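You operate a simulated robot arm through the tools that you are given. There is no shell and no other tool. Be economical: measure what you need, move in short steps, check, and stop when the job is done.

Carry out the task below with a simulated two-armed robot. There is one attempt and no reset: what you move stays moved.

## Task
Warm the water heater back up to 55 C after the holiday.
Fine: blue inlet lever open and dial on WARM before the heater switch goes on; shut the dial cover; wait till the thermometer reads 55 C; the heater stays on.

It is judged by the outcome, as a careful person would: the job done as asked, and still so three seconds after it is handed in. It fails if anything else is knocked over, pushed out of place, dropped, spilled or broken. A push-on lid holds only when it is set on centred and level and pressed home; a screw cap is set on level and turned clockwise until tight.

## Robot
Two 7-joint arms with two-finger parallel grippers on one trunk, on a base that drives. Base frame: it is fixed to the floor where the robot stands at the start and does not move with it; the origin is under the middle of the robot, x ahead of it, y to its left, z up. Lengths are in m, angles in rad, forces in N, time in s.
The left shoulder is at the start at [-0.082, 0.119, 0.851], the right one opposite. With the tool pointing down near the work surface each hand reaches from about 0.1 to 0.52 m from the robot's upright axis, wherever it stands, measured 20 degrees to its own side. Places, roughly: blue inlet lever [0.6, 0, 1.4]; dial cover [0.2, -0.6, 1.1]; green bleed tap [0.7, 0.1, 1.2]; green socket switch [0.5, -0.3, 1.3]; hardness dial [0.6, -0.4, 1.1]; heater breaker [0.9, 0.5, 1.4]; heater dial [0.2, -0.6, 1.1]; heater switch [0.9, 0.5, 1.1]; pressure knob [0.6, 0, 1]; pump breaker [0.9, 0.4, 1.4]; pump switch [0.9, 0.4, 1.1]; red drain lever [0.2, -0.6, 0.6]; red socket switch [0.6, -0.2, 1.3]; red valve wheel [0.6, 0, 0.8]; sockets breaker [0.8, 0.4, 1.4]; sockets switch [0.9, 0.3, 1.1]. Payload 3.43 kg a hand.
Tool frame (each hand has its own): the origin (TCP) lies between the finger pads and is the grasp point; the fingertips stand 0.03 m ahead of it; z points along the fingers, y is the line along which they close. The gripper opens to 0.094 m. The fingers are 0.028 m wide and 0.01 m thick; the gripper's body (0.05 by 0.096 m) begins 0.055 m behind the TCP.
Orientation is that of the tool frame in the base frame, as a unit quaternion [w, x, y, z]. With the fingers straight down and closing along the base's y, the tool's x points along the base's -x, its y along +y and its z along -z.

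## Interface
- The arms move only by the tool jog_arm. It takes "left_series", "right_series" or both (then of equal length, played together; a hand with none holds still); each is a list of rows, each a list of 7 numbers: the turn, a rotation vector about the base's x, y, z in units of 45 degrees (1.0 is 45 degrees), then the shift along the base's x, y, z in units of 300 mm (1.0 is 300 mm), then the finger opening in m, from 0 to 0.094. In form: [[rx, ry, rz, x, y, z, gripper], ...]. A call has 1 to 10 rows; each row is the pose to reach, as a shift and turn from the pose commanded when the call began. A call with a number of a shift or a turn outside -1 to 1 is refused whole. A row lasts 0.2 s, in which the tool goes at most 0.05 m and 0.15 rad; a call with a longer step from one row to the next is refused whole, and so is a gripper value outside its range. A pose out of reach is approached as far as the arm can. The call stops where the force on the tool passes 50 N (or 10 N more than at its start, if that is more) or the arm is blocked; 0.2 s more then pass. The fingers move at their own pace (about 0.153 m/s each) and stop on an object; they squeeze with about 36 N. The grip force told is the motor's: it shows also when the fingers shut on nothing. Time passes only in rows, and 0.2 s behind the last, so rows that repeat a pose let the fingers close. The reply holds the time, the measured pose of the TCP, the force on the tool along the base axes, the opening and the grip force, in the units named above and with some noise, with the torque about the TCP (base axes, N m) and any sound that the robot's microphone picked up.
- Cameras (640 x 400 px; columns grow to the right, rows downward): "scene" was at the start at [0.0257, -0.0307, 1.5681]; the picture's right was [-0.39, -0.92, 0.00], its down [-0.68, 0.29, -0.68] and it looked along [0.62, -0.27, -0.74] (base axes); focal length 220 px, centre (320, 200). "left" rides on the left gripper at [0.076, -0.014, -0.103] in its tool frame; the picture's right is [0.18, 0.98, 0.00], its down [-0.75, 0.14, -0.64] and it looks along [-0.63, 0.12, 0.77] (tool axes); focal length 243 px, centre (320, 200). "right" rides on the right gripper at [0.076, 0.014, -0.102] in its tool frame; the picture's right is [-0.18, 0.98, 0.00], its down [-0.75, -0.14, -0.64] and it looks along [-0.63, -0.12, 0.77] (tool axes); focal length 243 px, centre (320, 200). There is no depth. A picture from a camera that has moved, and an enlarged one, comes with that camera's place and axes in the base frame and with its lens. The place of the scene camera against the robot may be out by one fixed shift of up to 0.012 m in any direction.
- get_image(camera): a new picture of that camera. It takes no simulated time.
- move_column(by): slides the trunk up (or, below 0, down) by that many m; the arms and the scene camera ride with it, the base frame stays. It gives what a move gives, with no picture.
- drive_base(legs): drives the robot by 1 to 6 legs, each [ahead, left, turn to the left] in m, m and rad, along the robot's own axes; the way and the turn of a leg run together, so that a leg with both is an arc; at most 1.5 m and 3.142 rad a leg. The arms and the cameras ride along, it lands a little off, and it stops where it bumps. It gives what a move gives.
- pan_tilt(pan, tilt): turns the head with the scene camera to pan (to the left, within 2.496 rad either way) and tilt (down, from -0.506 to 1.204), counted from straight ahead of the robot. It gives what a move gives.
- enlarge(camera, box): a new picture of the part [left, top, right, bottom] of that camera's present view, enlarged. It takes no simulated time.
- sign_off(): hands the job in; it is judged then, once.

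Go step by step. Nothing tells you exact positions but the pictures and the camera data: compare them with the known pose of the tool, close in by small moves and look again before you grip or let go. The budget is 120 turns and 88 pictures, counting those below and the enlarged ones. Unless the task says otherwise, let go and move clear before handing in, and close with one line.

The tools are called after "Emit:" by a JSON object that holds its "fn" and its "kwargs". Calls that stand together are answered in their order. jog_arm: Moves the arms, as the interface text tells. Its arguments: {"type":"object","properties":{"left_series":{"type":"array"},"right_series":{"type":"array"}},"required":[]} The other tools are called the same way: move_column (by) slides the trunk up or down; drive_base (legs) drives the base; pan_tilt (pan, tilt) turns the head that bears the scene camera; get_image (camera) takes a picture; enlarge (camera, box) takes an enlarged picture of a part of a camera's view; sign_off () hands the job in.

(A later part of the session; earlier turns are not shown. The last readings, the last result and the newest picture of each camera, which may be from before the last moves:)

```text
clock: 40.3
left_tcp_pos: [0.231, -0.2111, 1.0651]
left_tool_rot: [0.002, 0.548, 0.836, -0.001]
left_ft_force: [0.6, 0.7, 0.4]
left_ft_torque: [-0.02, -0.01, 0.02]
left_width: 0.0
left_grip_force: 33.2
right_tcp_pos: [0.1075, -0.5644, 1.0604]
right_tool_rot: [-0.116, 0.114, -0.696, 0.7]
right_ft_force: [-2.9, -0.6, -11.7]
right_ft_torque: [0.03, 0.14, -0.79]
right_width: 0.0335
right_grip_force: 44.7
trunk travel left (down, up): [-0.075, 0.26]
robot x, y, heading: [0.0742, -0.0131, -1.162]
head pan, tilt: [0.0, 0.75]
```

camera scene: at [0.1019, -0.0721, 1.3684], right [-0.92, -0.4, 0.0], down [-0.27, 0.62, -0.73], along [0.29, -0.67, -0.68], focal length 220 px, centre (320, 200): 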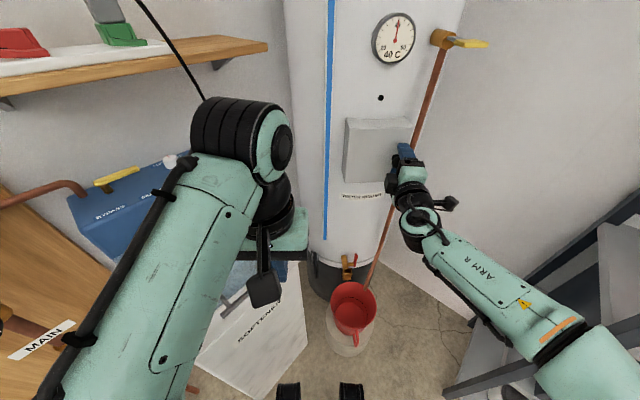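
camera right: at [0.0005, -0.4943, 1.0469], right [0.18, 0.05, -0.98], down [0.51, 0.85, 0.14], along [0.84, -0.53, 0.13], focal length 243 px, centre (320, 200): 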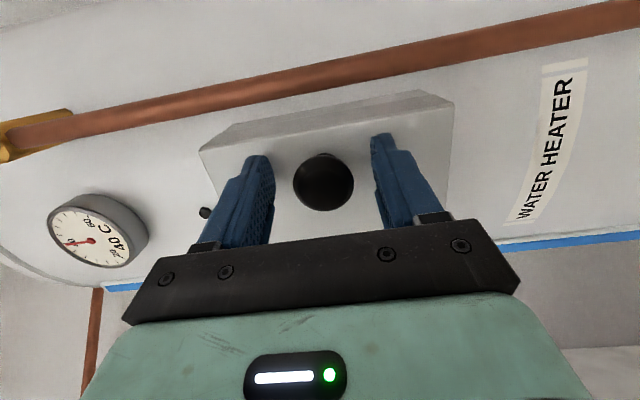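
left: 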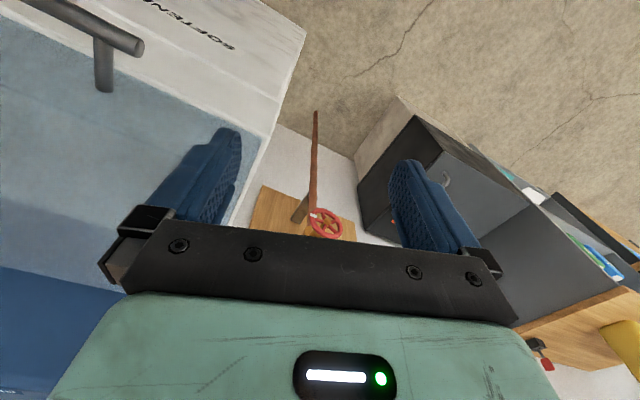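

The knob is held. I pull the door open along the arc about its left hinge.

Emit:
{"fn": "jog_arm", "kwargs": {"right_series": [[0, 0, 0, -0.005, 0.042, 0, 0.02], [0, 0, 0, -0.01, 0.085, 0, 0.02], [0, 0, 0, -0.008, 0.128, 0, 0.02], [0, 0, 0, -0.003, 0.17, 0, 0.02], [0, 0, 0, 0.007, 0.21, 0, 0.02], [0, 0, 0, 0.018, 0.252, 0, 0.02]]}}

Emit:
{"fn": "get_image", "kwargs": {"camera": "scene"}}

```text
clock: 41.7
left_tcp_pos: [0.2293, -0.2112, 1.0639]
left_tool_rot: [0.003, 0.548, 0.836, -0.002]
left_ft_force: [-0.5, 0.4, 0.4]
left_ft_torque: [-0.02, 0.02, 0.01]
left_width: 0.0
left_grip_force: 33.3
right_tcp_pos: [0.112, -0.4877, 1.0595]
right_tool_rot: [-0.115, 0.11, -0.695, 0.701]
right_ft_force: [-16.2, -3.1, -11.4]
right_ft_torque: [0.31, 0.09, -1.37]
right_width: 0.0334
right_grip_force: 45.6
trunk travel left (down, up): [-0.075, 0.26]
robot x, y, heading: [0.0757, -0.0156, -1.159]
head pan, tilt: [0.0, 0.75]
```

```text
59 pictures are left
camera scene: at [0.099, -0.0778, 1.3682], right [-0.92, -0.4, 0.0], down [-0.27, 0.63, -0.73], along [0.29, -0.67, -0.68], focal length 220 px, centre (320, 200)
```

scene: 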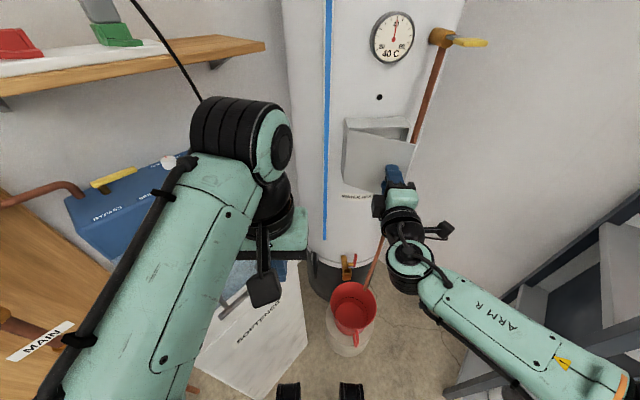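

Emit:
{"fn": "jog_arm", "kwargs": {"right_series": [[0, 0, 0, 0.01, 0.038, 0, 0.02], [0, 0, 0, 0.025, 0.076, 0, 0.02], [0, 0, 0, 0.045, 0.11, 0, 0.02], [0, 0, 0, 0.07, 0.143, 0, 0.02], [0, 0, 0, 0.1, 0.173, 0, 0.02], [0, 0, 0, 0.137, 0.198, 0, 0.02], [0, 0, 0, 0.17, 0.22, 0, 0.02], [0, 0, 0, 0.21, 0.238, 0, 0.02]]}}

Emit:
{"fn": "get_image", "kwargs": {"camera": "scene"}}

```text
clock: 43.5
left_tcp_pos: [0.2304, -0.2079, 1.0654]
left_tool_rot: [0.004, 0.548, 0.836, -0.003]
left_ft_force: [0.9, 0.1, 0.2]
left_ft_torque: [0.0, 0.01, -0.05]
left_width: 0.0001
left_grip_force: 33.1
right_tcp_pos: [0.1786, -0.412, 1.0593]
right_tool_rot: [-0.117, 0.115, -0.695, 0.7]
right_ft_force: [-27.1, 29.5, -26.9]
right_ft_torque: [0.23, 0.04, -1.74]
right_width: 0.034
right_grip_force: 45.1
trunk travel left (down, up): [-0.075, 0.26]
robot x, y, heading: [0.0772, -0.0123, -1.158]
head pan, tilt: [0.0, 0.75]
```

```text
58 pictures are left
camera scene: at [0.0981, -0.0731, 1.3683], right [-0.92, -0.4, 0.0], down [-0.27, 0.62, -0.73], along [0.29, -0.67, -0.68], focal length 220 px, centre (320, 200)
```

scene: 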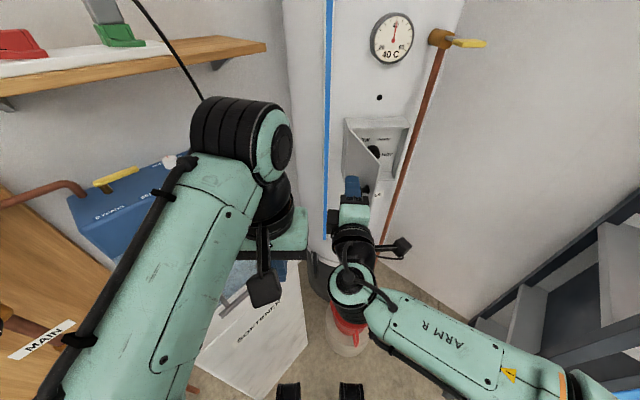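

The door is about 80° open and the dial shows inside. I release the knob and back out.

Emit:
{"fn": "jog_arm", "kwargs": {"right_series": [[0, 0, 0, -0.005, 0, 0, 0.06], [0, 0, 0, -0.01, 0, 0, 0.07], [0, 0, 0, -0.04, 0.12, 0, 0.07], [0, 0, 0, -0.12, 0.2, 0, 0.04], [0, 0, 0, -0.24, 0.25, 0, 0.0], [0, 0, 0, -0.36, 0.25, 0, 0]]}}

Emit:
{"fn": "get_image", "kwargs": {"camera": "right"}}

Emit:
{"fn": "enlarge", "kwargs": {"camera": "scene", "box": [320, 90, 448, 170]}}

```text
clock: 44.9
left_tcp_pos: [0.2314, -0.211, 1.0635]
left_tool_rot: [0.003, 0.548, 0.836, -0.003]
left_ft_force: [-0.4, 0.6, -0.2]
left_ft_torque: [0.02, 0.0, -0.02]
left_width: 0.0002
left_grip_force: 32.9
right_tcp_pos: [0.0717, -0.3378, 1.0631]
right_tool_rot: [-0.116, 0.114, -0.695, 0.7]
right_ft_force: [0.2, -0.1, -0.5]
right_ft_torque: [0.0, 0.05, 0.02]
right_width: 0.0
right_grip_force: 33.0
trunk travel left (down, up): [-0.075, 0.26]
robot x, y, heading: [0.0783, -0.0154, -1.158]
head pan, tilt: [0.0, 0.75]
```

```text
57 pictures are left
camera right: at [-0.0318, -0.2654, 1.0481], right [0.18, 0.05, -0.98], down [0.51, 0.85, 0.14], along [0.84, -0.52, 0.13], focal length 243 px, centre (320, 200)
```

right: 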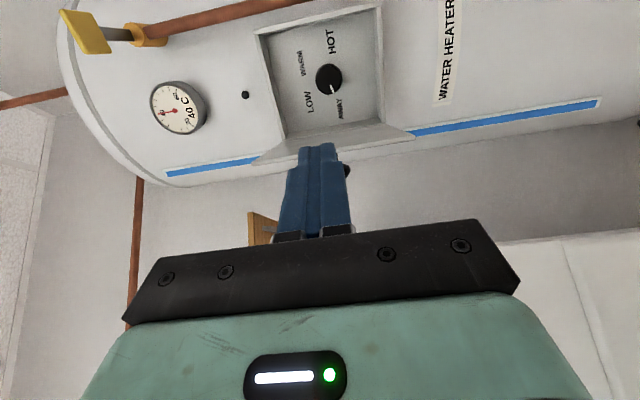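

```text
5.00 times, centred on (384, 130) of scene
camera zoom: at [0.1009, -0.0762, 1.3682], right [-0.92, -0.4, 0.0], down [-0.27, 0.63, -0.73], along [0.29, -0.67, -0.68], focal length 1101 px, centre (0, 550)
```

zoom: 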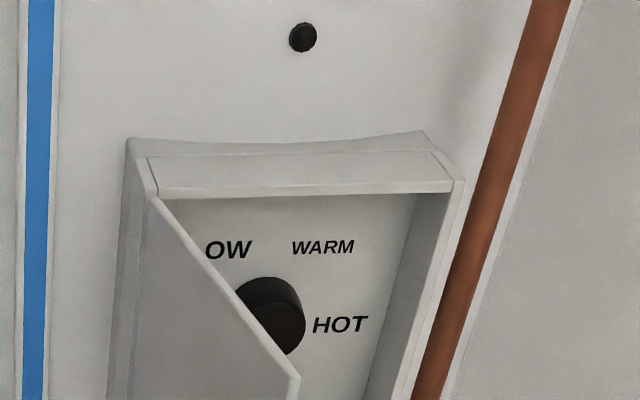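

Emit:
{"fn": "enlarge", "kwargs": {"camera": "right", "box": [240, 10, 400, 160]}}

```text
2.67 times, centred on (320, 85) of right
camera zoom: at [-0.0318, -0.2654, 1.0481], right [0.18, 0.05, -0.98], down [0.51, 0.85, 0.14], along [0.84, -0.52, 0.13], focal length 647 px, centre (320, 507)
```

zoom: 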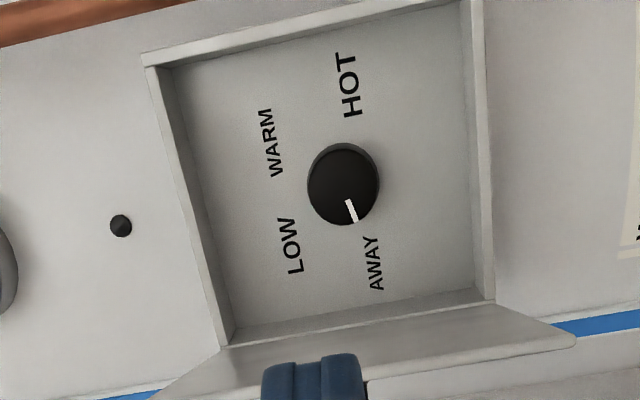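

The pointer is at AWAY; WARM is about 140° clockwise. The door has only opened ~73°, so first I push it wider from the inside with closed fingers.

Emit:
{"fn": "jog_arm", "kwargs": {"right_series": [[0, 0, 0, 0.02, -0.14, 0, 0], [0, 0, 0, 0.04, -0.28, 0, 0], [0, 0, 0, 0.06, -0.41, 0, 0], [0, 0, 0, 0.16, -0.39, 0, 0], [0, 0, 0, 0.26, -0.37, 0, 0], [0, 0, 0, 0.36, -0.35, 0, 0], [0, 0, 0, 0.44, -0.33, 0, 0], [0, 0, 0, 0.52, -0.32, 0, 0]]}}

Emit:
{"fn": "get_image", "kwargs": {"camera": "scene"}}

```text
clock: 46.7
left_tcp_pos: [0.2308, -0.2091, 1.0652]
left_tool_rot: [0.004, 0.549, 0.836, -0.003]
left_ft_force: [0.1, -1.0, 0.0]
left_ft_torque: [-0.05, 0.0, 0.0]
left_width: 0.0002
left_grip_force: 32.9
right_tcp_pos: [0.2022, -0.4432, 1.0635]
right_tool_rot: [-0.101, 0.097, -0.696, 0.704]
right_ft_force: [-18.4, 8.1, 0.1]
right_ft_torque: [-0.04, 0.02, -0.36]
right_width: 0.0001
right_grip_force: 33.1
trunk travel left (down, up): [-0.075, 0.26]
robot x, y, heading: [0.0803, -0.0142, -1.168]
head pan, tilt: [0.0, 0.75]
stopped in row 8 (right hand): the force on the tool passed its limit at 59 N (the readings are from after the stop); the commanded pose is now the measured one
```

```text
54 pictures are left
camera scene: at [0.0994, -0.0744, 1.3683], right [-0.92, -0.4, 0.0], down [-0.27, 0.63, -0.73], along [0.29, -0.67, -0.68], focal length 220 px, centre (320, 200)
```

scene: 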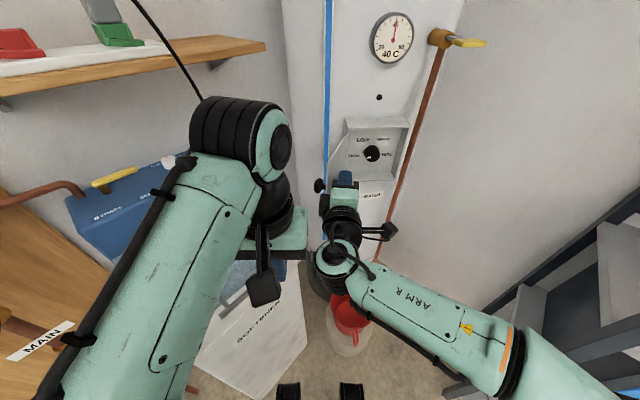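

The door is wide open at its stop. I back the hand off to stand in front of the dial and take a close look.

Emit:
{"fn": "jog_arm", "kwargs": {"right_series": [[0, 0, 0, -0.08, 0.03, 0, 0], [0, 0, 0, -0.18, 0.06, 0, 0], [0, 0, 0, -0.24, 0.1, 0, 0.04], [0, 0, 0, -0.26, 0.1, 0, 0.07]]}}

Emit:
{"fn": "enlarge", "kwargs": {"camera": "scene", "box": [310, 90, 438, 170]}}

Emit:
{"fn": "get_image", "kwargs": {"camera": "right"}}

```text
clock: 47.7
left_tcp_pos: [0.2314, -0.2114, 1.065]
left_tool_rot: [0.002, 0.549, 0.836, -0.003]
left_ft_force: [0.7, 0.3, -0.9]
left_ft_torque: [0.02, -0.02, 0.03]
left_width: 0.0
left_grip_force: 33.0
right_tcp_pos: [0.1286, -0.4151, 1.0616]
right_tool_rot: [-0.105, 0.101, -0.698, 0.701]
right_ft_force: [0.5, 0.0, 1.1]
right_ft_torque: [-0.01, -0.01, -0.01]
right_width: 0.0701
right_grip_force: 0.1
trunk travel left (down, up): [-0.075, 0.26]
robot x, y, heading: [0.0798, -0.0127, -1.16]
head pan, tilt: [0.0, 0.75]
```

```text
5.00 times, centred on (374, 130) of scene
camera zoom: at [0.1009, -0.0762, 1.3682], right [-0.92, -0.4, 0.0], down [-0.27, 0.63, -0.73], along [0.29, -0.67, -0.68], focal length 1101 px, centre (50, 550)
```

zoom: 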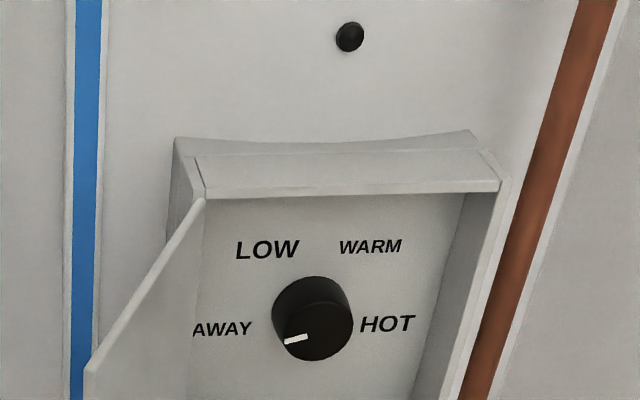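

```text
52 pictures are left
camera right: at [0.0273, -0.3402, 1.0479], right [0.18, 0.05, -0.98], down [0.54, 0.83, 0.14], along [0.83, -0.55, 0.13], focal length 243 px, centre (320, 200)
```

right: 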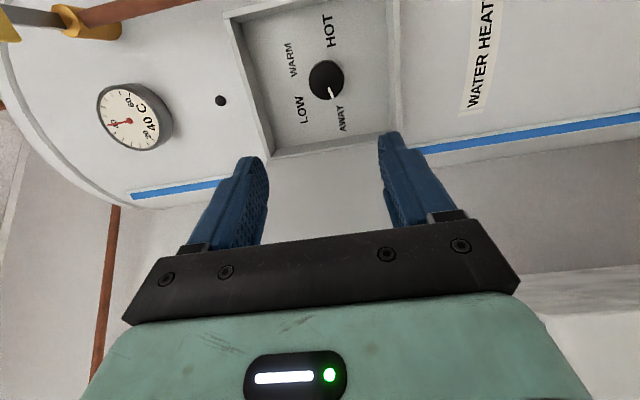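

Dial cap at about (0.177,-0.596,1.056), ~38 mm across. I line up and move in with the fingers above and below it.

Emit:
{"fn": "jog_arm", "kwargs": {"right_series": [[0, 0, 0.1, 0.05, -0.12, -0.01, 0.07], [0, 0, 0.14, 0.1, -0.25, -0.02, 0.07], [0, 0, 0.14, 0.12, -0.37, -0.02, 0.07], [0, 0, 0.14, 0.135, -0.47, -0.02, 0.07]]}}

Emit:
{"fn": "get_image", "kwargs": {"camera": "right"}}

Emit:
{"fn": "enlarge", "kwargs": {"camera": "scene", "box": [310, 90, 438, 170]}}

```text
clock: 48.7
left_tcp_pos: [0.2312, -0.2109, 1.0656]
left_tool_rot: [0.002, 0.549, 0.836, -0.003]
left_ft_force: [0.1, 0.1, 0.8]
left_ft_torque: [0.02, -0.02, -0.03]
left_width: 0.0
left_grip_force: 33.0
right_tcp_pos: [0.1698, -0.5575, 1.0543]
right_tool_rot: [-0.144, 0.14, -0.69, 0.695]
right_ft_force: [-0.4, -0.7, 0.3]
right_ft_torque: [-0.01, 0.01, -0.01]
right_width: 0.07
right_grip_force: 0.1
trunk travel left (down, up): [-0.075, 0.26]
robot x, y, heading: [0.0779, -0.0126, -1.162]
head pan, tilt: [0.0, 0.75]
```

```text
51 pictures are left
camera right: at [0.0613, -0.4932, 1.0416], right [0.18, 0.07, -0.98], down [0.44, 0.89, 0.14], along [0.88, -0.46, 0.13], focal length 243 px, centre (320, 200)
```

right: 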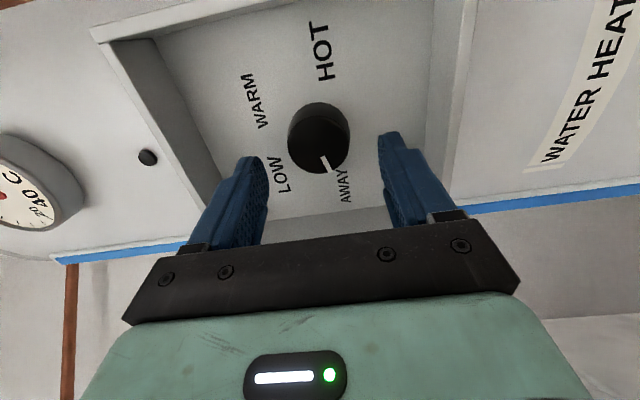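

```text
5.00 times, centred on (374, 130) of scene
camera zoom: at [0.101, -0.0766, 1.3682], right [-0.92, -0.4, 0.0], down [-0.27, 0.63, -0.73], along [0.29, -0.67, -0.68], focal length 1101 px, centre (50, 550)
```

zoom: 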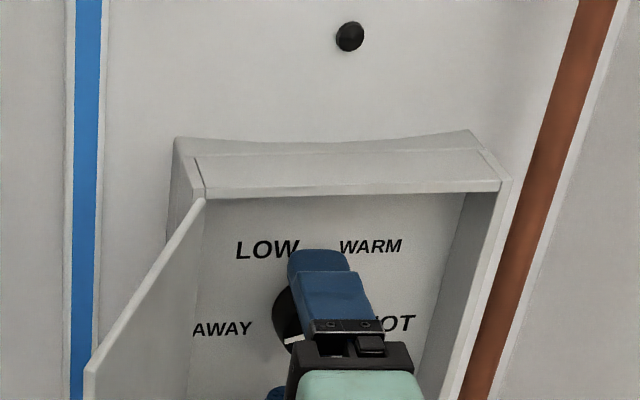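

Emit:
{"fn": "jog_arm", "kwargs": {"right_series": [[0, 0, 0, 0.0, -0.03, 0.01, 0.07], [0, 0, 0, 0, -0.066, 0.01, 0.07], [0, 0, 0, 0, -0.066, 0.01, 0.03], [0, 0, 0, 0, -0.066, 0.01, 0.03], [0, 0, 0, 0, -0.066, 0.01, 0.03]]}}

Emit:
{"fn": "get_image", "kwargs": {"camera": "right"}}

```text
clock: 49.9
left_tcp_pos: [0.2323, -0.2109, 1.0651]
left_tool_rot: [0.002, 0.549, 0.836, -0.003]
left_ft_force: [-0.8, -0.8, 0.2]
left_ft_torque: [0.03, 0.02, -0.01]
left_width: 0.0
left_grip_force: 32.9
right_tcp_pos: [0.1731, -0.5757, 1.0546]
right_tool_rot: [0.144, -0.141, 0.693, -0.692]
right_ft_force: [-2.4, 10.1, -23.5]
right_ft_torque: [0.65, 0.24, -0.03]
right_width: 0.0385
right_grip_force: 45.0
trunk travel left (down, up): [-0.075, 0.26]
robot x, y, heading: [0.0789, -0.0133, -1.16]
head pan, tilt: [0.0, 0.75]
```

```text
49 pictures are left
camera right: at [0.0632, -0.5123, 1.0421], right [0.17, 0.07, -0.98], down [0.44, 0.89, 0.14], along [0.88, -0.46, 0.12], focal length 243 px, centre (320, 200)
```

right: 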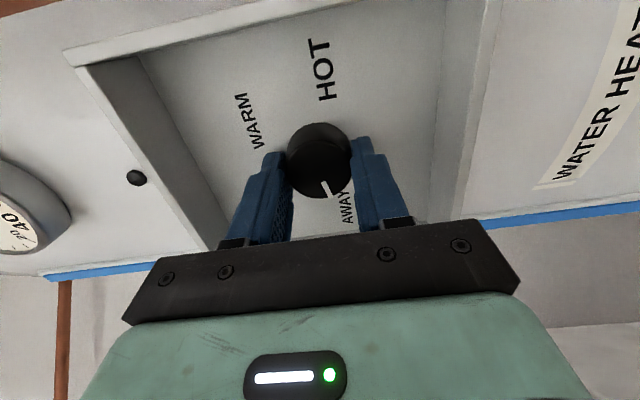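

Gripped. Now I turn clockwise 45° with a slight downward correction.

Emit:
{"fn": "jog_arm", "kwargs": {"right_series": [[0.067, -0.153, 0, 0, 0, -0.008, 0.03], [0.133, -0.306, 0, 0, 0, -0.008, 0.03], [0.2, -0.458, 0, 0, 0, -0.008, 0.03], [0.267, -0.611, 0, 0, 0, -0.008, 0.03], [0.333, -0.764, 0, 0, 0, -0.008, 0.03], [0.4, -0.91, 0, 0, 0, -0.008, 0.03]]}}

Emit:
{"fn": "get_image", "kwargs": {"camera": "right"}}

```text
clock: 51.3
left_tcp_pos: [0.2328, -0.211, 1.0643]
left_tool_rot: [0.001, 0.548, 0.836, -0.003]
left_ft_force: [-0.8, 0.8, -0.2]
left_ft_torque: [0.01, 0.0, 0.0]
left_width: 0.0002
left_grip_force: 33.8
right_tcp_pos: [0.1728, -0.5746, 1.0568]
right_tool_rot: [0.395, 0.136, 0.695, -0.585]
right_ft_force: [9.0, -5.0, -8.1]
right_ft_torque: [0.73, 0.31, -0.44]
right_width: 0.0384
right_grip_force: 45.0
trunk travel left (down, up): [-0.075, 0.26]
robot x, y, heading: [0.0771, -0.0145, -1.162]
head pan, tilt: [0.0, 0.75]
```

```text
48 pictures are left
camera right: at [0.0925, -0.4985, 0.9947], right [0.76, 0.32, -0.56], down [0.15, 0.76, 0.63], along [0.63, -0.57, 0.53], focal length 243 px, centre (320, 200)
```

right: 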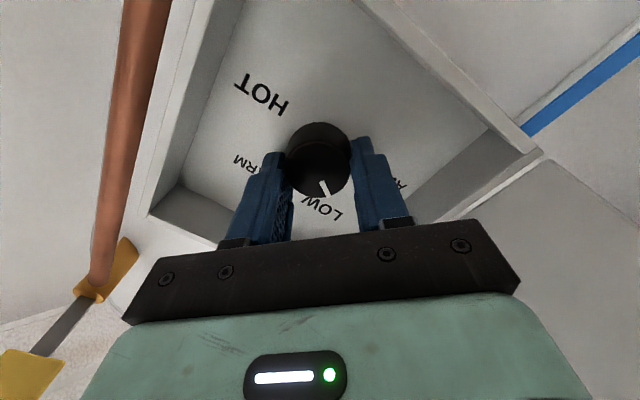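

The pointer is moving with the hand, near LOW now. Continue another 45°.

Emit:
{"fn": "jog_arm", "kwargs": {"right_series": [[0.067, -0.153, 0, 0, 0, 0, 0.03], [0.133, -0.306, 0, 0, 0, 0, 0.03], [0.2, -0.458, 0, 0, 0, 0, 0.03], [0.267, -0.611, 0, 0, 0, 0, 0.03], [0.333, -0.764, 0, 0, 0, 0, 0.03], [0.4, -0.91, 0, 0, 0, 0, 0.03]]}}

Emit:
{"fn": "get_image", "kwargs": {"camera": "right"}}

```text
clock: 52.7
left_tcp_pos: [0.2312, -0.2121, 1.0641]
left_tool_rot: [0.001, 0.55, 0.835, -0.002]
left_ft_force: [-0.6, 0.7, -1.0]
left_ft_torque: [0.01, 0.0, -0.04]
left_width: 0.0
left_grip_force: 32.8
right_tcp_pos: [0.1705, -0.5759, 1.0587]
right_tool_rot: [0.587, 0.39, 0.594, -0.388]
right_ft_force: [5.9, -9.6, 3.2]
right_ft_torque: [0.55, 0.27, 0.07]
right_width: 0.0386
right_grip_force: 45.5
trunk travel left (down, up): [-0.075, 0.26]
robot x, y, heading: [0.0768, -0.0149, -1.162]
head pan, tilt: [0.0, 0.75]
```

```text
47 pictures are left
camera right: at [0.1431, -0.4757, 0.9842], right [0.91, 0.39, 0.18], down [-0.38, 0.53, 0.76], along [0.2, -0.76, 0.62], focal length 243 px, centre (320, 200)
```

right: 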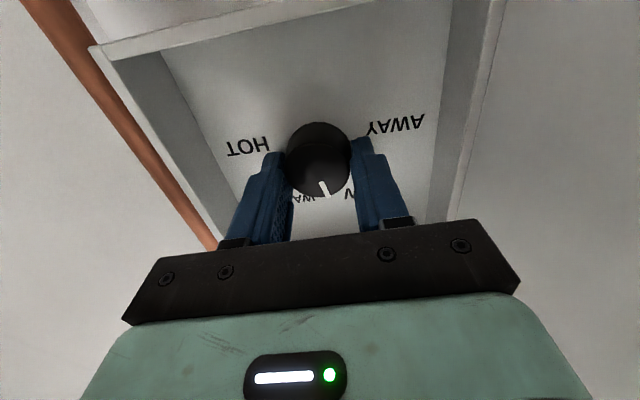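

Emit:
{"fn": "jog_arm", "kwargs": {"right_series": [[0.067, -0.153, 0, 0, 0, 0, 0.03], [0.133, -0.306, 0, 0, 0, 0, 0.03], [0.2, -0.458, 0, 0, 0, 0, 0.03], [0.267, -0.611, 0, 0, 0, 0, 0.03], [0.333, -0.764, 0, 0, 0, 0, 0.03], [0.4, -0.91, 0, 0, 0, 0, 0.03]]}}

Emit:
{"fn": "get_image", "kwargs": {"camera": "right"}}

```text
clock: 54.1
left_tcp_pos: [0.2293, -0.2117, 1.0646]
left_tool_rot: [0.003, 0.549, 0.836, -0.003]
left_ft_force: [-1.2, -0.2, 0.7]
left_ft_torque: [-0.03, -0.04, 0.01]
left_width: 0.0
left_grip_force: 33.1
right_tcp_pos: [0.1685, -0.5761, 1.0573]
right_tool_rot: [0.69, 0.587, 0.403, -0.133]
right_ft_force: [-10.0, -7.1, 7.4]
right_ft_torque: [0.25, 0.14, -0.27]
right_width: 0.0385
right_grip_force: 45.3
trunk travel left (down, up): [-0.075, 0.26]
robot x, y, heading: [0.0756, -0.0144, -1.16]
head pan, tilt: [0.0, 0.75]
```

```text
46 pictures are left
camera right: at [0.186, -0.4564, 1.0156], right [0.53, 0.22, 0.82], down [-0.83, 0.33, 0.45], along [-0.18, -0.92, 0.36], focal length 243 px, centre (320, 200)
```

right: 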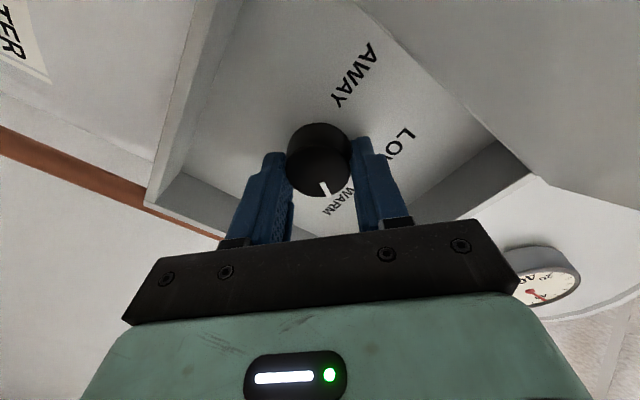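

Nearly at WARM; comparing with the initial alignment at AWAY I need about 5–6° more, then I release and look.

Emit:
{"fn": "jog_arm", "kwargs": {"right_series": [[0.054, -0.124, 0, 0, 0, 0, 0.03], [0.054, -0.124, 0, 0, 0, 0, 0.03], [0.054, -0.124, 0, 0, 0, 0, 0.07], [0.054, -0.124, 0, 0, 0, 0, 0.07], [0.054, -0.124, 0, -0.05, 0.12, 0, 0.07], [0.054, -0.124, 0, -0.1, 0.24, 0, 0.07], [0.054, -0.124, 0, -0.22, 0.34, 0, 0.07], [0.054, -0.124, 0, -0.36, 0.38, 0, 0.07]]}}

Emit:
{"fn": "enlarge", "kwargs": {"camera": "scene", "box": [310, 90, 438, 170]}}

```text
clock: 55.9
left_tcp_pos: [0.2303, -0.2106, 1.0648]
left_tool_rot: [0.002, 0.549, 0.836, -0.003]
left_ft_force: [0.4, -0.5, 0.0]
left_ft_torque: [0.01, -0.01, 0.0]
left_width: 0.0
left_grip_force: 32.6
right_tcp_pos: [0.0612, -0.4608, 1.0585]
right_tool_rot: [0.696, 0.606, 0.374, -0.094]
right_ft_force: [0.5, -0.9, -0.1]
right_ft_torque: [-0.02, -0.01, 0.04]
right_width: 0.07
right_grip_force: 0.0
trunk travel left (down, up): [-0.075, 0.26]
robot x, y, heading: [0.0726, -0.0152, -1.169]
head pan, tilt: [0.0, 0.75]
```

```text
5.00 times, centred on (374, 130) of scene
camera zoom: at [0.1001, -0.0761, 1.3682], right [-0.92, -0.4, 0.0], down [-0.27, 0.63, -0.73], along [0.29, -0.67, -0.68], focal length 1101 px, centre (50, 550)
```

zoom: 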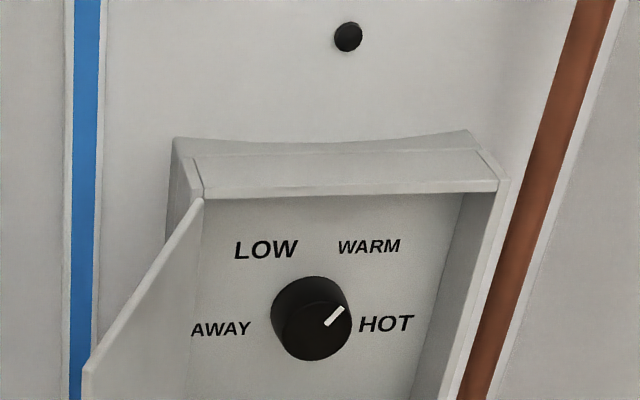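

Emit:
{"fn": "enlarge", "kwargs": {"camera": "scene", "box": [345, 130, 397, 165]}}

Emit:
{"fn": "get_image", "kwargs": {"camera": "right"}}

```text
11.43 times, centred on (371, 148) of scene
camera zoom: at [0.1001, -0.0761, 1.3682], right [-0.92, -0.4, 0.0], down [-0.27, 0.63, -0.73], along [0.29, -0.67, -0.68], focal length 2516 px, centre (-263, 800)
```

zoom: 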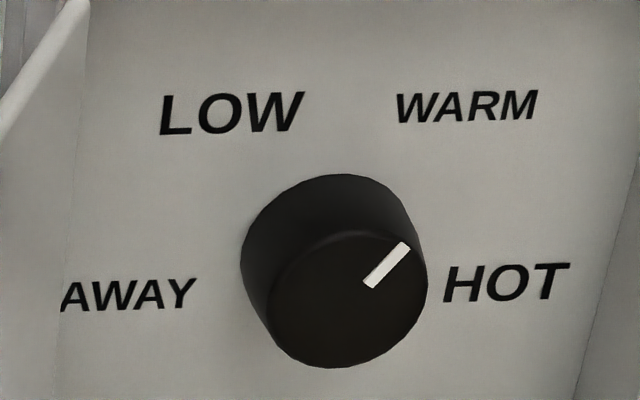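

```text
43 pictures are left
camera right: at [0.0832, -0.3392, 1.0231], right [0.45, 0.18, 0.88], down [-0.87, 0.31, 0.38], along [-0.2, -0.93, 0.3], focal length 243 px, centre (320, 200)
```

right: 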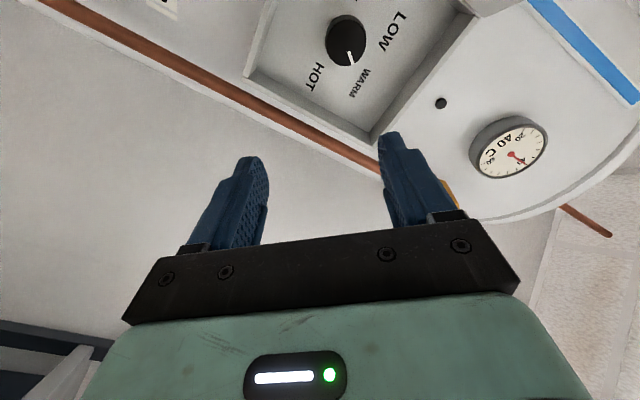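

The pointer sits on WARM. Now the cover must be shut: I retract the right hand to the side and bring the left hand's closed fingers to the outer side of the open door.

Emit:
{"fn": "jog_arm", "kwargs": {"right_series": [[0, 0, 0, -0.1, 0.1, 0, 0.04], [0, 0, 0, -0.2, 0.2, 0, 0], [0, 0, 0, -0.3, 0.25, 0, 0], [0, 0, 0, -0.36, 0.25, 0, 0], [0, 0, 0, -0.36, 0.25, 0, 0], [0, 0, 0, -0.36, 0.25, 0, 0]], "left_series": [[0, 0, 0, 0.09, -0.12, -0.02, 0], [0, 0, 0, 0.18, -0.24, -0.05, 0], [0, 0, 0, 0.28, -0.36, -0.067, 0], [0, 0, 0, 0.3, -0.48, -0.067, 0], [0, 0, 0, 0.3, -0.6, -0.067, 0], [0, 0, 0, 0.3, -0.68, -0.067, 0]]}}

Emit:
{"fn": "get_image", "kwargs": {"camera": "left"}}

Emit:
{"fn": "get_image", "kwargs": {"camera": "scene"}}

```text
clock: 57.3
left_tcp_pos: [0.274, -0.3414, 0.994]
left_tool_rot: [0.004, 0.55, 0.835, -0.003]
left_ft_force: [-0.4, -0.4, 0.2]
left_ft_torque: [0.0, -0.01, 0.02]
left_width: 0.0
left_grip_force: 32.7
left hand out of reach, approached as far as the arm can: row 1, 2, 3, 4, 5, 6
right_tcp_pos: [-0.0467, -0.3863, 1.0557]
right_tool_rot: [0.696, 0.605, 0.375, -0.095]
right_ft_force: [-0.7, 0.0, -0.5]
right_ft_torque: [0.05, -0.01, -0.02]
right_width: 0.0
right_grip_force: 33.0
trunk travel left (down, up): [-0.075, 0.26]
robot x, y, heading: [0.0788, -0.0129, -1.162]
head pan, tilt: [0.0, 0.75]
```

```text
42 pictures are left
camera left: at [0.2318, -0.2753, 1.0971], right [0.83, 0.56, 0.0], down [0.43, -0.63, 0.65], along [0.36, -0.54, -0.76], focal length 243 px, centre (320, 200)
```

left: 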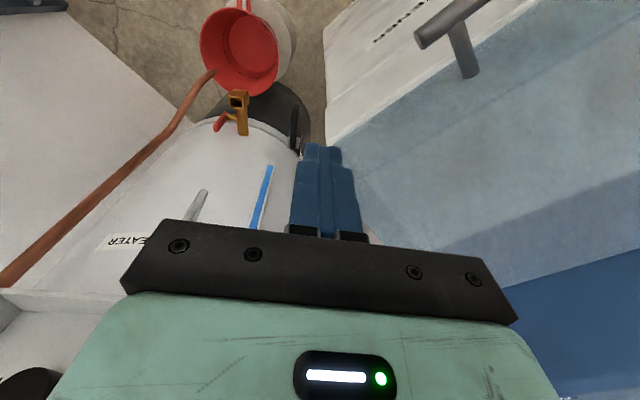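

```text
41 pictures are left
camera scene: at [0.1005, -0.0773, 1.3681], right [-0.92, -0.4, 0.0], down [-0.27, 0.63, -0.73], along [0.29, -0.67, -0.68], focal length 220 px, centre (320, 200)
```

scene: 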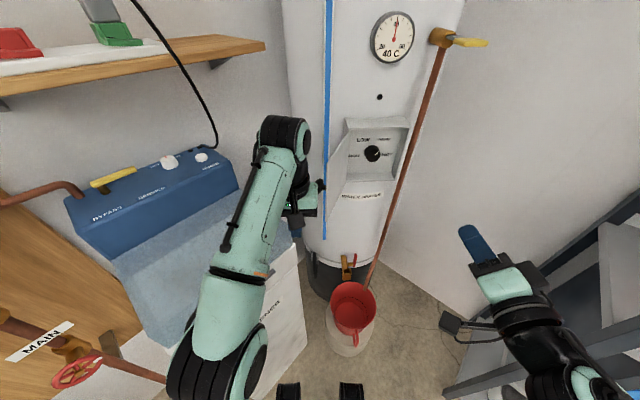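

The left arm is limited pointing straight down at this height, so I pitch it forward 45° while raising it.

Emit:
{"fn": "jog_arm", "kwargs": {"left_series": [[-0.15, -0.066, 0, 0.0, 0.02, 0.03, 0], [-0.3, -0.13, 0, 0.01, 0.03, 0.06, 0], [-0.46, -0.2, 0, 0.02, 0.03, 0.1, 0], [-0.61, -0.266, 0, 0.04, 0.03, 0.13, 0], [-0.76, -0.33, 0, 0.06, 0.03, 0.16, 0], [-0.9, -0.39, 0, 0.08, 0.03, 0.19, 0]]}}

Emit:
{"fn": "get_image", "kwargs": {"camera": "left"}}

```text
clock: 58.7
left_tcp_pos: [0.2981, -0.3337, 1.049]
left_tool_rot: [0.317, 0.509, 0.772, -0.209]
left_ft_force: [-0.2, 0.4, -0.1]
left_ft_torque: [0.03, 0.0, 0.0]
left_width: 0.0
left_grip_force: 33.4
right_tcp_pos: [-0.0456, -0.3853, 1.0556]
right_tool_rot: [0.696, 0.605, 0.374, -0.095]
right_ft_force: [0.0, 0.2, -0.2]
right_ft_torque: [0.0, -0.02, -0.01]
right_width: 0.0001
right_grip_force: 32.2
trunk travel left (down, up): [-0.075, 0.26]
robot x, y, heading: [0.0774, -0.0129, -1.165]
head pan, tilt: [0.0, 0.75]
```

```text
40 pictures are left
camera left: at [0.236, -0.2222, 1.0689], right [0.85, 0.51, -0.13], down [0.16, -0.02, 0.99], along [0.5, -0.86, -0.1], focal length 243 px, centre (320, 200)
```

left: 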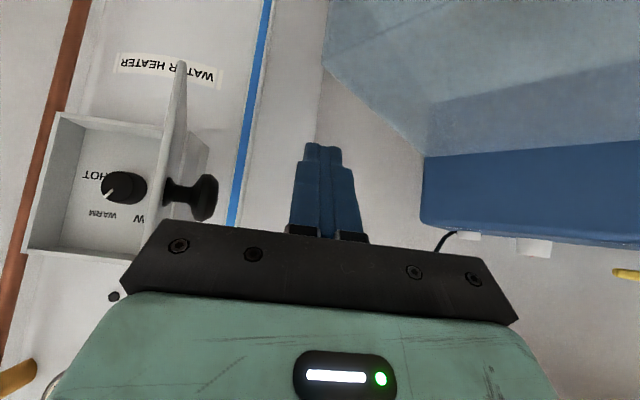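

I can see the door and knob to the left in this view. I move the left fingers past the knob on its outer side and sweep it toward shut.

Emit:
{"fn": "jog_arm", "kwargs": {"left_series": [[0, 0, 0, 0.04, -0.13, 0.02, 0], [0, 0, 0, 0.057, -0.27, 0.037, 0], [0, 0, 0, -0.03, -0.265, 0.037, 0], [0, 0, 0, -0.11, -0.255, 0.037, 0], [0, 0, 0, -0.2, -0.25, 0.037, 0], [0, 0, 0, -0.283, -0.25, 0.037, 0], [0, 0, 0, -0.35, -0.27, 0.037, 0], [0, 0, 0, -0.42, -0.31, 0.037, 0], [0, 0, 0, -0.5, -0.357, 0.037, 0]]}}

Emit:
{"fn": "get_image", "kwargs": {"camera": "left"}}

Emit:
{"fn": "get_image", "kwargs": {"camera": "scene"}}

```text
clock: 60.7
left_tcp_pos: [0.1482, -0.4385, 1.0609]
left_tool_rot: [0.315, 0.51, 0.773, -0.209]
left_ft_force: [0.1, -0.6, 1.0]
left_ft_torque: [0.03, -0.01, -0.01]
left_width: 0.0002
left_grip_force: 33.0
right_tcp_pos: [-0.0466, -0.3855, 1.0567]
right_tool_rot: [0.696, 0.605, 0.375, -0.095]
right_ft_force: [0.5, -0.7, 0.5]
right_ft_torque: [-0.01, 0.0, 0.04]
right_width: 0.0
right_grip_force: 33.0
trunk travel left (down, up): [-0.075, 0.26]
robot x, y, heading: [0.0734, -0.0143, -1.16]
head pan, tilt: [0.0, 0.75]
```

```text
39 pictures are left
camera left: at [0.0861, -0.3266, 1.0811], right [0.85, 0.51, -0.13], down [0.17, -0.02, 0.99], along [0.5, -0.86, -0.1], focal length 243 px, centre (320, 200)
```

left: 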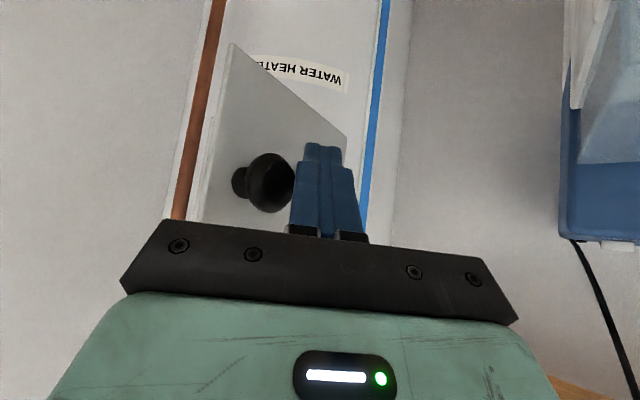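

```text
38 pictures are left
camera scene: at [0.1003, -0.0765, 1.3682], right [-0.92, -0.4, 0.0], down [-0.27, 0.63, -0.73], along [0.29, -0.67, -0.68], focal length 220 px, centre (320, 200)
```

scene: 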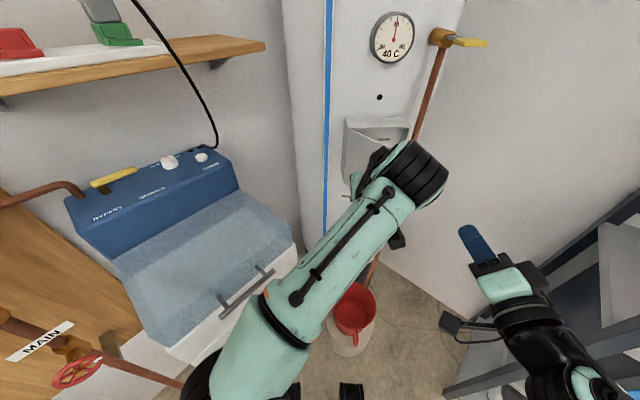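

The door is over half shut. I keep pushing straight in against its face with the left fingers.

Emit:
{"fn": "jog_arm", "kwargs": {"left_series": [[0, 0, 0, 0.0, -0.09, 0, 0], [0, 0, 0, 0.0, -0.18, 0, 0], [0, 0, 0, 0.01, -0.27, 0, 0], [0, 0, 0, 0.02, -0.35, 0, 0], [0, 0, 0, 0.03, -0.41, 0, 0], [0, 0, 0, 0.03, -0.45, 0, 0], [0, 0, 0, 0.03, -0.48, 0, 0]]}}

Emit:
{"fn": "get_image", "kwargs": {"camera": "left"}}

Emit:
{"fn": "get_image", "kwargs": {"camera": "scene"}}

```text
clock: 62.3
left_tcp_pos: [0.1604, -0.5086, 1.0088]
left_tool_rot: [0.316, 0.509, 0.773, -0.209]
left_ft_force: [-0.1, 0.0, 0.2]
left_ft_torque: [-0.03, -0.01, 0.0]
left_width: 0.0
left_grip_force: 32.6
left hand out of reach, approached as far as the arm can: row 2, 3, 4, 5, 6, 7
right_tcp_pos: [-0.0455, -0.3847, 1.0561]
right_tool_rot: [0.696, 0.606, 0.374, -0.095]
right_ft_force: [0.5, 0.4, 0.2]
right_ft_torque: [0.0, 0.01, -0.03]
right_width: 0.0
right_grip_force: 32.8
trunk travel left (down, up): [-0.075, 0.26]
robot x, y, heading: [0.0743, -0.01, -1.163]
head pan, tilt: [0.0, 0.75]
```

```text
37 pictures are left
camera left: at [0.0981, -0.3969, 1.0292], right [0.85, 0.51, -0.13], down [0.17, -0.02, 0.99], along [0.5, -0.86, -0.1], focal length 243 px, centre (320, 200)
```

left: 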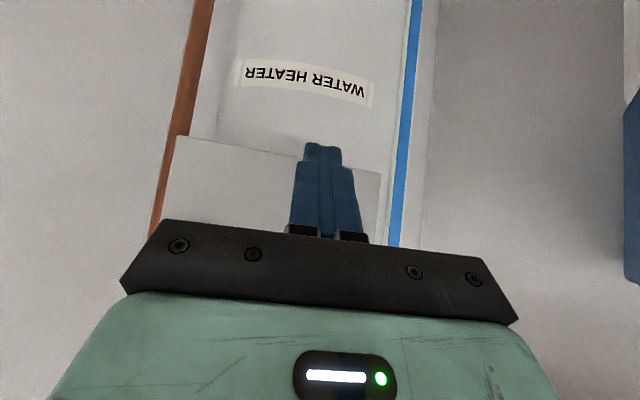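

```text
36 pictures are left
camera scene: at [0.1009, -0.0761, 1.3682], right [-0.92, -0.4, 0.0], down [-0.27, 0.63, -0.73], along [0.29, -0.67, -0.68], focal length 220 px, centre (320, 200)
```

scene: 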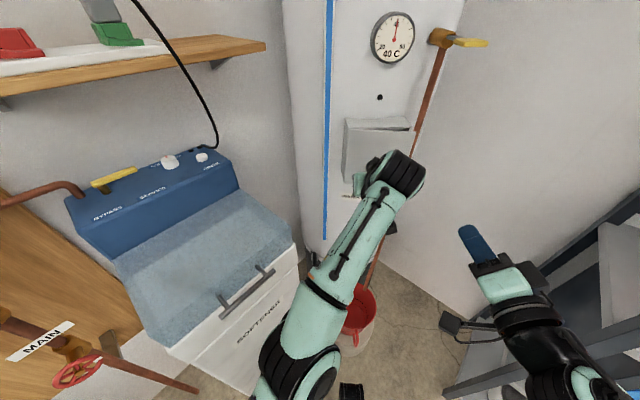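

Almost shut. I withdraw the left hand and finish by pressing the knob with the right fingertips.

Emit:
{"fn": "jog_arm", "kwargs": {"left_series": [[0, 0, 0, 0.0, 0.15, 0.03, 0], [0, 0, 0, 0.03, 0.3, 0.08, 0], [0, 0, 0, 0.1, 0.44, 0.13, 0], [0, 0, 0, 0.18, 0.58, 0.16, 0], [0, 0, 0, 0.25, 0.72, 0.2, 0], [0, 0, 0, 0.3, 0.85, 0.2, 0]]}}

Emit:
{"fn": "jog_arm", "kwargs": {"right_series": [[0, 0, 0, 0.12, -0.08, 0.01, 0], [0, 0, 0, 0.24, -0.15, 0.02, 0], [0, 0, 0, 0.337, -0.213, 0.02, 0], [0, 0, 0, 0.4, -0.33, 0.02, 0], [0, 0, 0, 0.44, -0.42, 0.02, 0], [0, 0, 0, 0.47, -0.49, 0.02, 0], [0, 0, 0, 0.49, -0.54, 0.02, 0], [0, 0, 0, 0.5, -0.57, 0.02, 0]]}}

Emit:
{"fn": "get_image", "kwargs": {"camera": "scene"}}

```text
clock: 63.7
left_tcp_pos: [0.2507, -0.2431, 1.0723]
left_tool_rot: [0.316, 0.509, 0.773, -0.208]
left_ft_force: [0.1, -0.2, -0.3]
left_ft_torque: [0.0, -0.01, 0.03]
left_width: 0.0
left_grip_force: 32.9
right_tcp_pos: [-0.0456, -0.3857, 1.0557]
right_tool_rot: [0.696, 0.605, 0.374, -0.096]
right_ft_force: [0.8, -0.5, 0.3]
right_ft_torque: [0.03, 0.01, -0.02]
right_width: 0.0
right_grip_force: 32.6
trunk travel left (down, up): [-0.075, 0.26]
robot x, y, heading: [0.0801, -0.0132, -1.164]
head pan, tilt: [0.0, 0.75]
```

```text
clock: 65.3
left_tcp_pos: [0.2479, -0.2408, 1.0731]
left_tool_rot: [0.318, 0.509, 0.772, -0.21]
left_ft_force: [-0.6, 0.4, 0.3]
left_ft_torque: [0.04, 0.01, -0.01]
left_width: 0.0
left_grip_force: 32.9
right_tcp_pos: [0.0973, -0.5379, 1.0614]
right_tool_rot: [0.696, 0.605, 0.376, -0.093]
right_ft_force: [-17.9, 32.4, -1.9]
right_ft_torque: [0.05, 0.28, 0.44]
right_width: 0.0003
right_grip_force: 32.3
trunk travel left (down, up): [-0.075, 0.26]
robot x, y, heading: [0.0783, -0.0113, -1.165]
head pan, tilt: [0.0, 0.75]
stopped in row 8 (right hand): the force on the tool passed its limit at 59 N (the readings are from after the stop); the commanded pose is now the measured one
```

```text
35 pictures are left
camera scene: at [0.0975, -0.0702, 1.3686], right [-0.92, -0.39, 0.0], down [-0.27, 0.62, -0.73], along [0.29, -0.67, -0.68], focal length 220 px, centre (320, 200)
```

scene: 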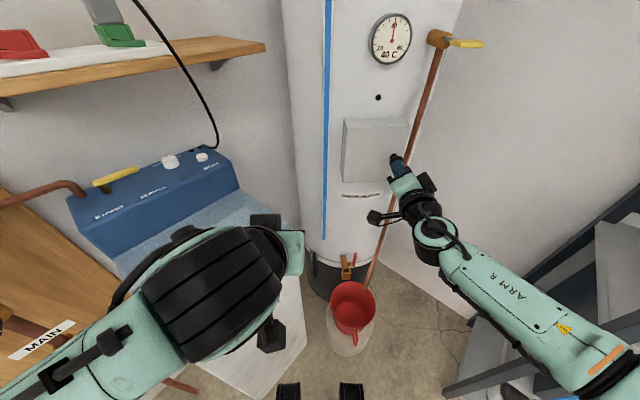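

The cover is shut flush. I retract the right hand, pitching it down to tuck it, before raising the trunk and turning toward the blue lever.

Emit:
{"fn": "jog_arm", "kwargs": {"right_series": [[0, 0, 0, -0.05, 0.11, 0, 0], [0, 0, 0, -0.12, 0.22, 0, 0], [0.15, 0.066, 0, -0.2, 0.32, 0, 0], [0.3, 0.13, 0, -0.3, 0.38, 0, 0], [0.46, 0.2, 0, -0.4, 0.43, -0.02, 0], [0.61, 0.266, 0, -0.49, 0.46, -0.05, 0], [0.76, 0.33, 0, -0.52, 0.46, -0.08, 0], [0.9, 0.39, 0, -0.52, 0.46, -0.1, 0]]}}

Emit:
{"fn": "move_column", "kwargs": {"by": 0.26}}

Emit:
{"fn": "jog_arm", "kwargs": {"right_series": [[0.15, 0.066, 0, 0, 0, -0.1, 0], [0.3, 0.13, 0, 0, 0, -0.2, 0], [0.46, 0.2, 0, 0, 0, -0.3, 0], [0.61, 0.266, 0, 0, 0, -0.4, 0], [0.76, 0.33, 0, 0, 0, -0.5, 0], [0.9, 0.39, 0, 0, 0, -0.6, 0]]}}

Emit:
{"fn": "get_image", "kwargs": {"camera": "scene"}}

```text
clock: 67.1
left_tcp_pos: [0.2498, -0.2458, 1.0723]
left_tool_rot: [0.315, 0.509, 0.773, -0.209]
left_ft_force: [0.6, 0.6, -0.2]
left_ft_torque: [0.03, -0.01, 0.0]
left_width: 0.0003
left_grip_force: 33.1
right_tcp_pos: [-0.056, -0.4041, 1.028]
right_tool_rot: [0.377, 0.787, 0.486, -0.047]
right_ft_force: [0.1, 0.5, 0.6]
right_ft_torque: [0.01, 0.06, -0.01]
right_width: 0.0
right_grip_force: 33.4
trunk travel left (down, up): [-0.075, 0.26]
robot x, y, heading: [0.0783, -0.0118, -1.164]
head pan, tilt: [0.0, 0.75]
```

```text
clock: 69.8
left_tcp_pos: [0.2486, -0.2441, 1.3319]
left_tool_rot: [0.316, 0.509, 0.773, -0.209]
left_ft_force: [1.2, -0.8, 0.4]
left_ft_torque: [-0.03, -0.01, -0.01]
left_width: 0.0
left_grip_force: 33.5
right_tcp_pos: [-0.0555, -0.4043, 1.2886]
right_tool_rot: [0.378, 0.787, 0.485, -0.047]
right_ft_force: [0.4, 0.2, -0.6]
right_ft_torque: [-0.03, -0.03, -0.01]
right_width: 0.0
right_grip_force: 32.9
trunk travel left (down, up): [-0.335, 0.0]
robot x, y, heading: [0.0782, -0.0121, -1.16]
head pan, tilt: [0.0, 0.75]
```

```text
clock: 71.2
left_tcp_pos: [0.2485, -0.2465, 1.3317]
left_tool_rot: [0.316, 0.51, 0.772, -0.209]
left_ft_force: [-0.4, -0.5, 0.2]
left_ft_torque: [-0.01, 0.03, 0.01]
left_width: 0.0
left_grip_force: 32.8
right_tcp_pos: [-0.056, -0.4055, 1.1083]
right_tool_rot: [0.004, 0.853, 0.522, 0.006]
right_ft_force: [-0.3, -0.9, 0.1]
right_ft_torque: [0.03, 0.02, 0.0]
right_width: 0.0001
right_grip_force: 33.1
trunk travel left (down, up): [-0.335, 0.0]
robot x, y, heading: [0.0768, -0.0151, -1.162]
head pan, tilt: [0.0, 0.75]
```

```text
34 pictures are left
camera scene: at [0.0887, -0.0489, 1.6375], right [-0.92, -0.4, 0.0], down [-0.27, 0.63, -0.73], along [0.29, -0.67, -0.68], focal length 220 px, centre (320, 200)
```

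scene: 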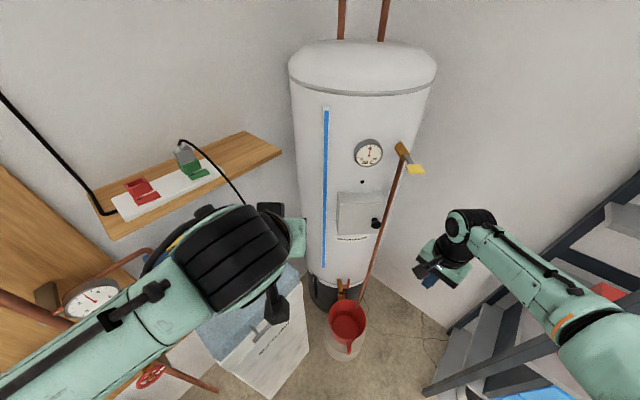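

All clear. I back off a little and turn left to face the pipe board (heading about -0.4).

Emit:
{"fn": "drive_base", "kwargs": {"legs": [[-0.12, 0, 0], [0, 0, 0.76]]}}

Emit:
{"fn": "pan_tilt", "kwargs": {"pan": 0.1, "tilt": 0.4}}

Emit:
{"fn": "get_image", "kwargs": {"camera": "scene"}}

Emit:
{"fn": "get_image", "kwargs": {"camera": "left"}}

```text
clock: 74.5
left_tcp_pos: [0.3143, 0.0587, 1.3324]
left_tool_rot: [0.372, 0.173, 0.909, -0.072]
left_ft_force: [0.5, 1.0, -0.2]
left_ft_torque: [-0.02, -0.01, 0.03]
left_width: 0.0
left_grip_force: 33.1
right_tcp_pos: [0.2121, -0.2717, 1.1102]
right_tool_rot: [0.003, 0.586, 0.81, 0.007]
right_ft_force: [-0.1, -0.5, -0.2]
right_ft_torque: [0.01, -0.03, -0.01]
right_width: 0.0
right_grip_force: 33.3
trunk travel left (down, up): [-0.335, 0.0]
robot x, y, heading: [0.0253, 0.0983, -0.374]
head pan, tilt: [0.0, 0.75]
```

```text
clock: 75.3
left_tcp_pos: [0.3142, 0.0594, 1.332]
left_tool_rot: [0.372, 0.172, 0.909, -0.071]
left_ft_force: [-0.8, 1.3, -0.2]
left_ft_torque: [-0.04, -0.02, -0.02]
left_width: 0.0
left_grip_force: 33.4
right_tcp_pos: [0.2134, -0.2712, 1.1093]
right_tool_rot: [0.003, 0.586, 0.81, 0.007]
right_ft_force: [0.6, -0.2, -0.1]
right_ft_torque: [-0.02, -0.01, 0.02]
right_width: 0.0001
right_grip_force: 33.0
trunk travel left (down, up): [-0.335, 0.0]
robot x, y, heading: [0.0241, 0.0954, -0.378]
head pan, tilt: [0.099, 0.4]
```

```text
33 pictures are left
camera scene: at [0.0728, 0.0903, 1.6685], right [-0.27, -0.96, 0.0], down [-0.38, 0.11, -0.92], along [0.89, -0.25, -0.39], focal length 220 px, centre (320, 200)
```

scene: 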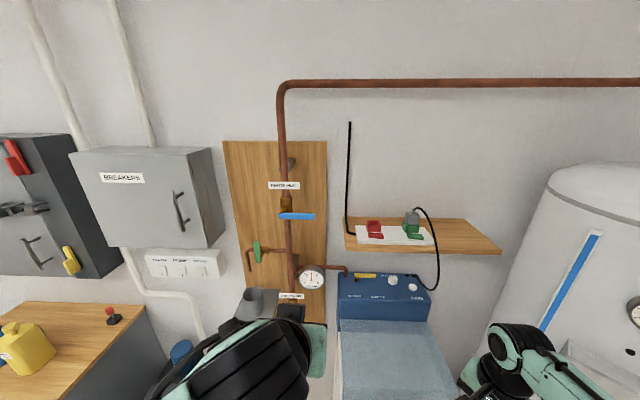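

```text
32 pictures are left
camera left: at [0.192, 0.093, 1.3528], right [0.24, 0.96, -0.13], down [0.13, 0.1, 0.99], along [0.96, -0.25, -0.1], focal length 243 px, centre (320, 200)
```

left: 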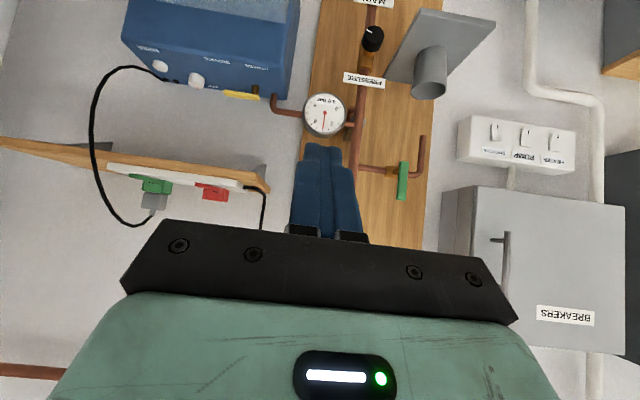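

Emit:
{"fn": "enlarge", "kwargs": {"camera": "scene", "box": [240, 170, 352, 240]}}

```text
5.71 times, centred on (296, 205) of scene
camera zoom: at [0.0728, 0.0903, 1.6685], right [-0.27, -0.96, 0.0], down [-0.38, 0.11, -0.92], along [0.89, -0.25, -0.39], focal length 1258 px, centre (457, 171)
```

zoom: 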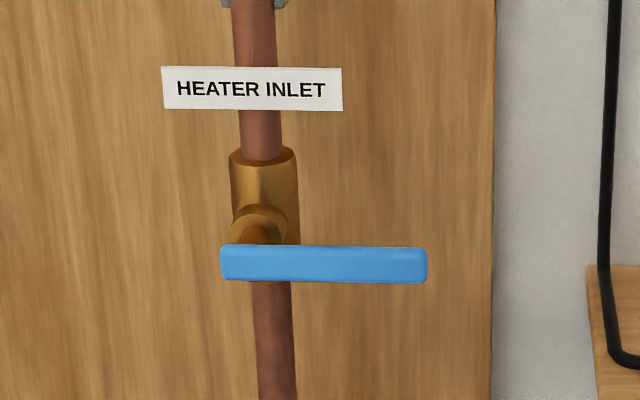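

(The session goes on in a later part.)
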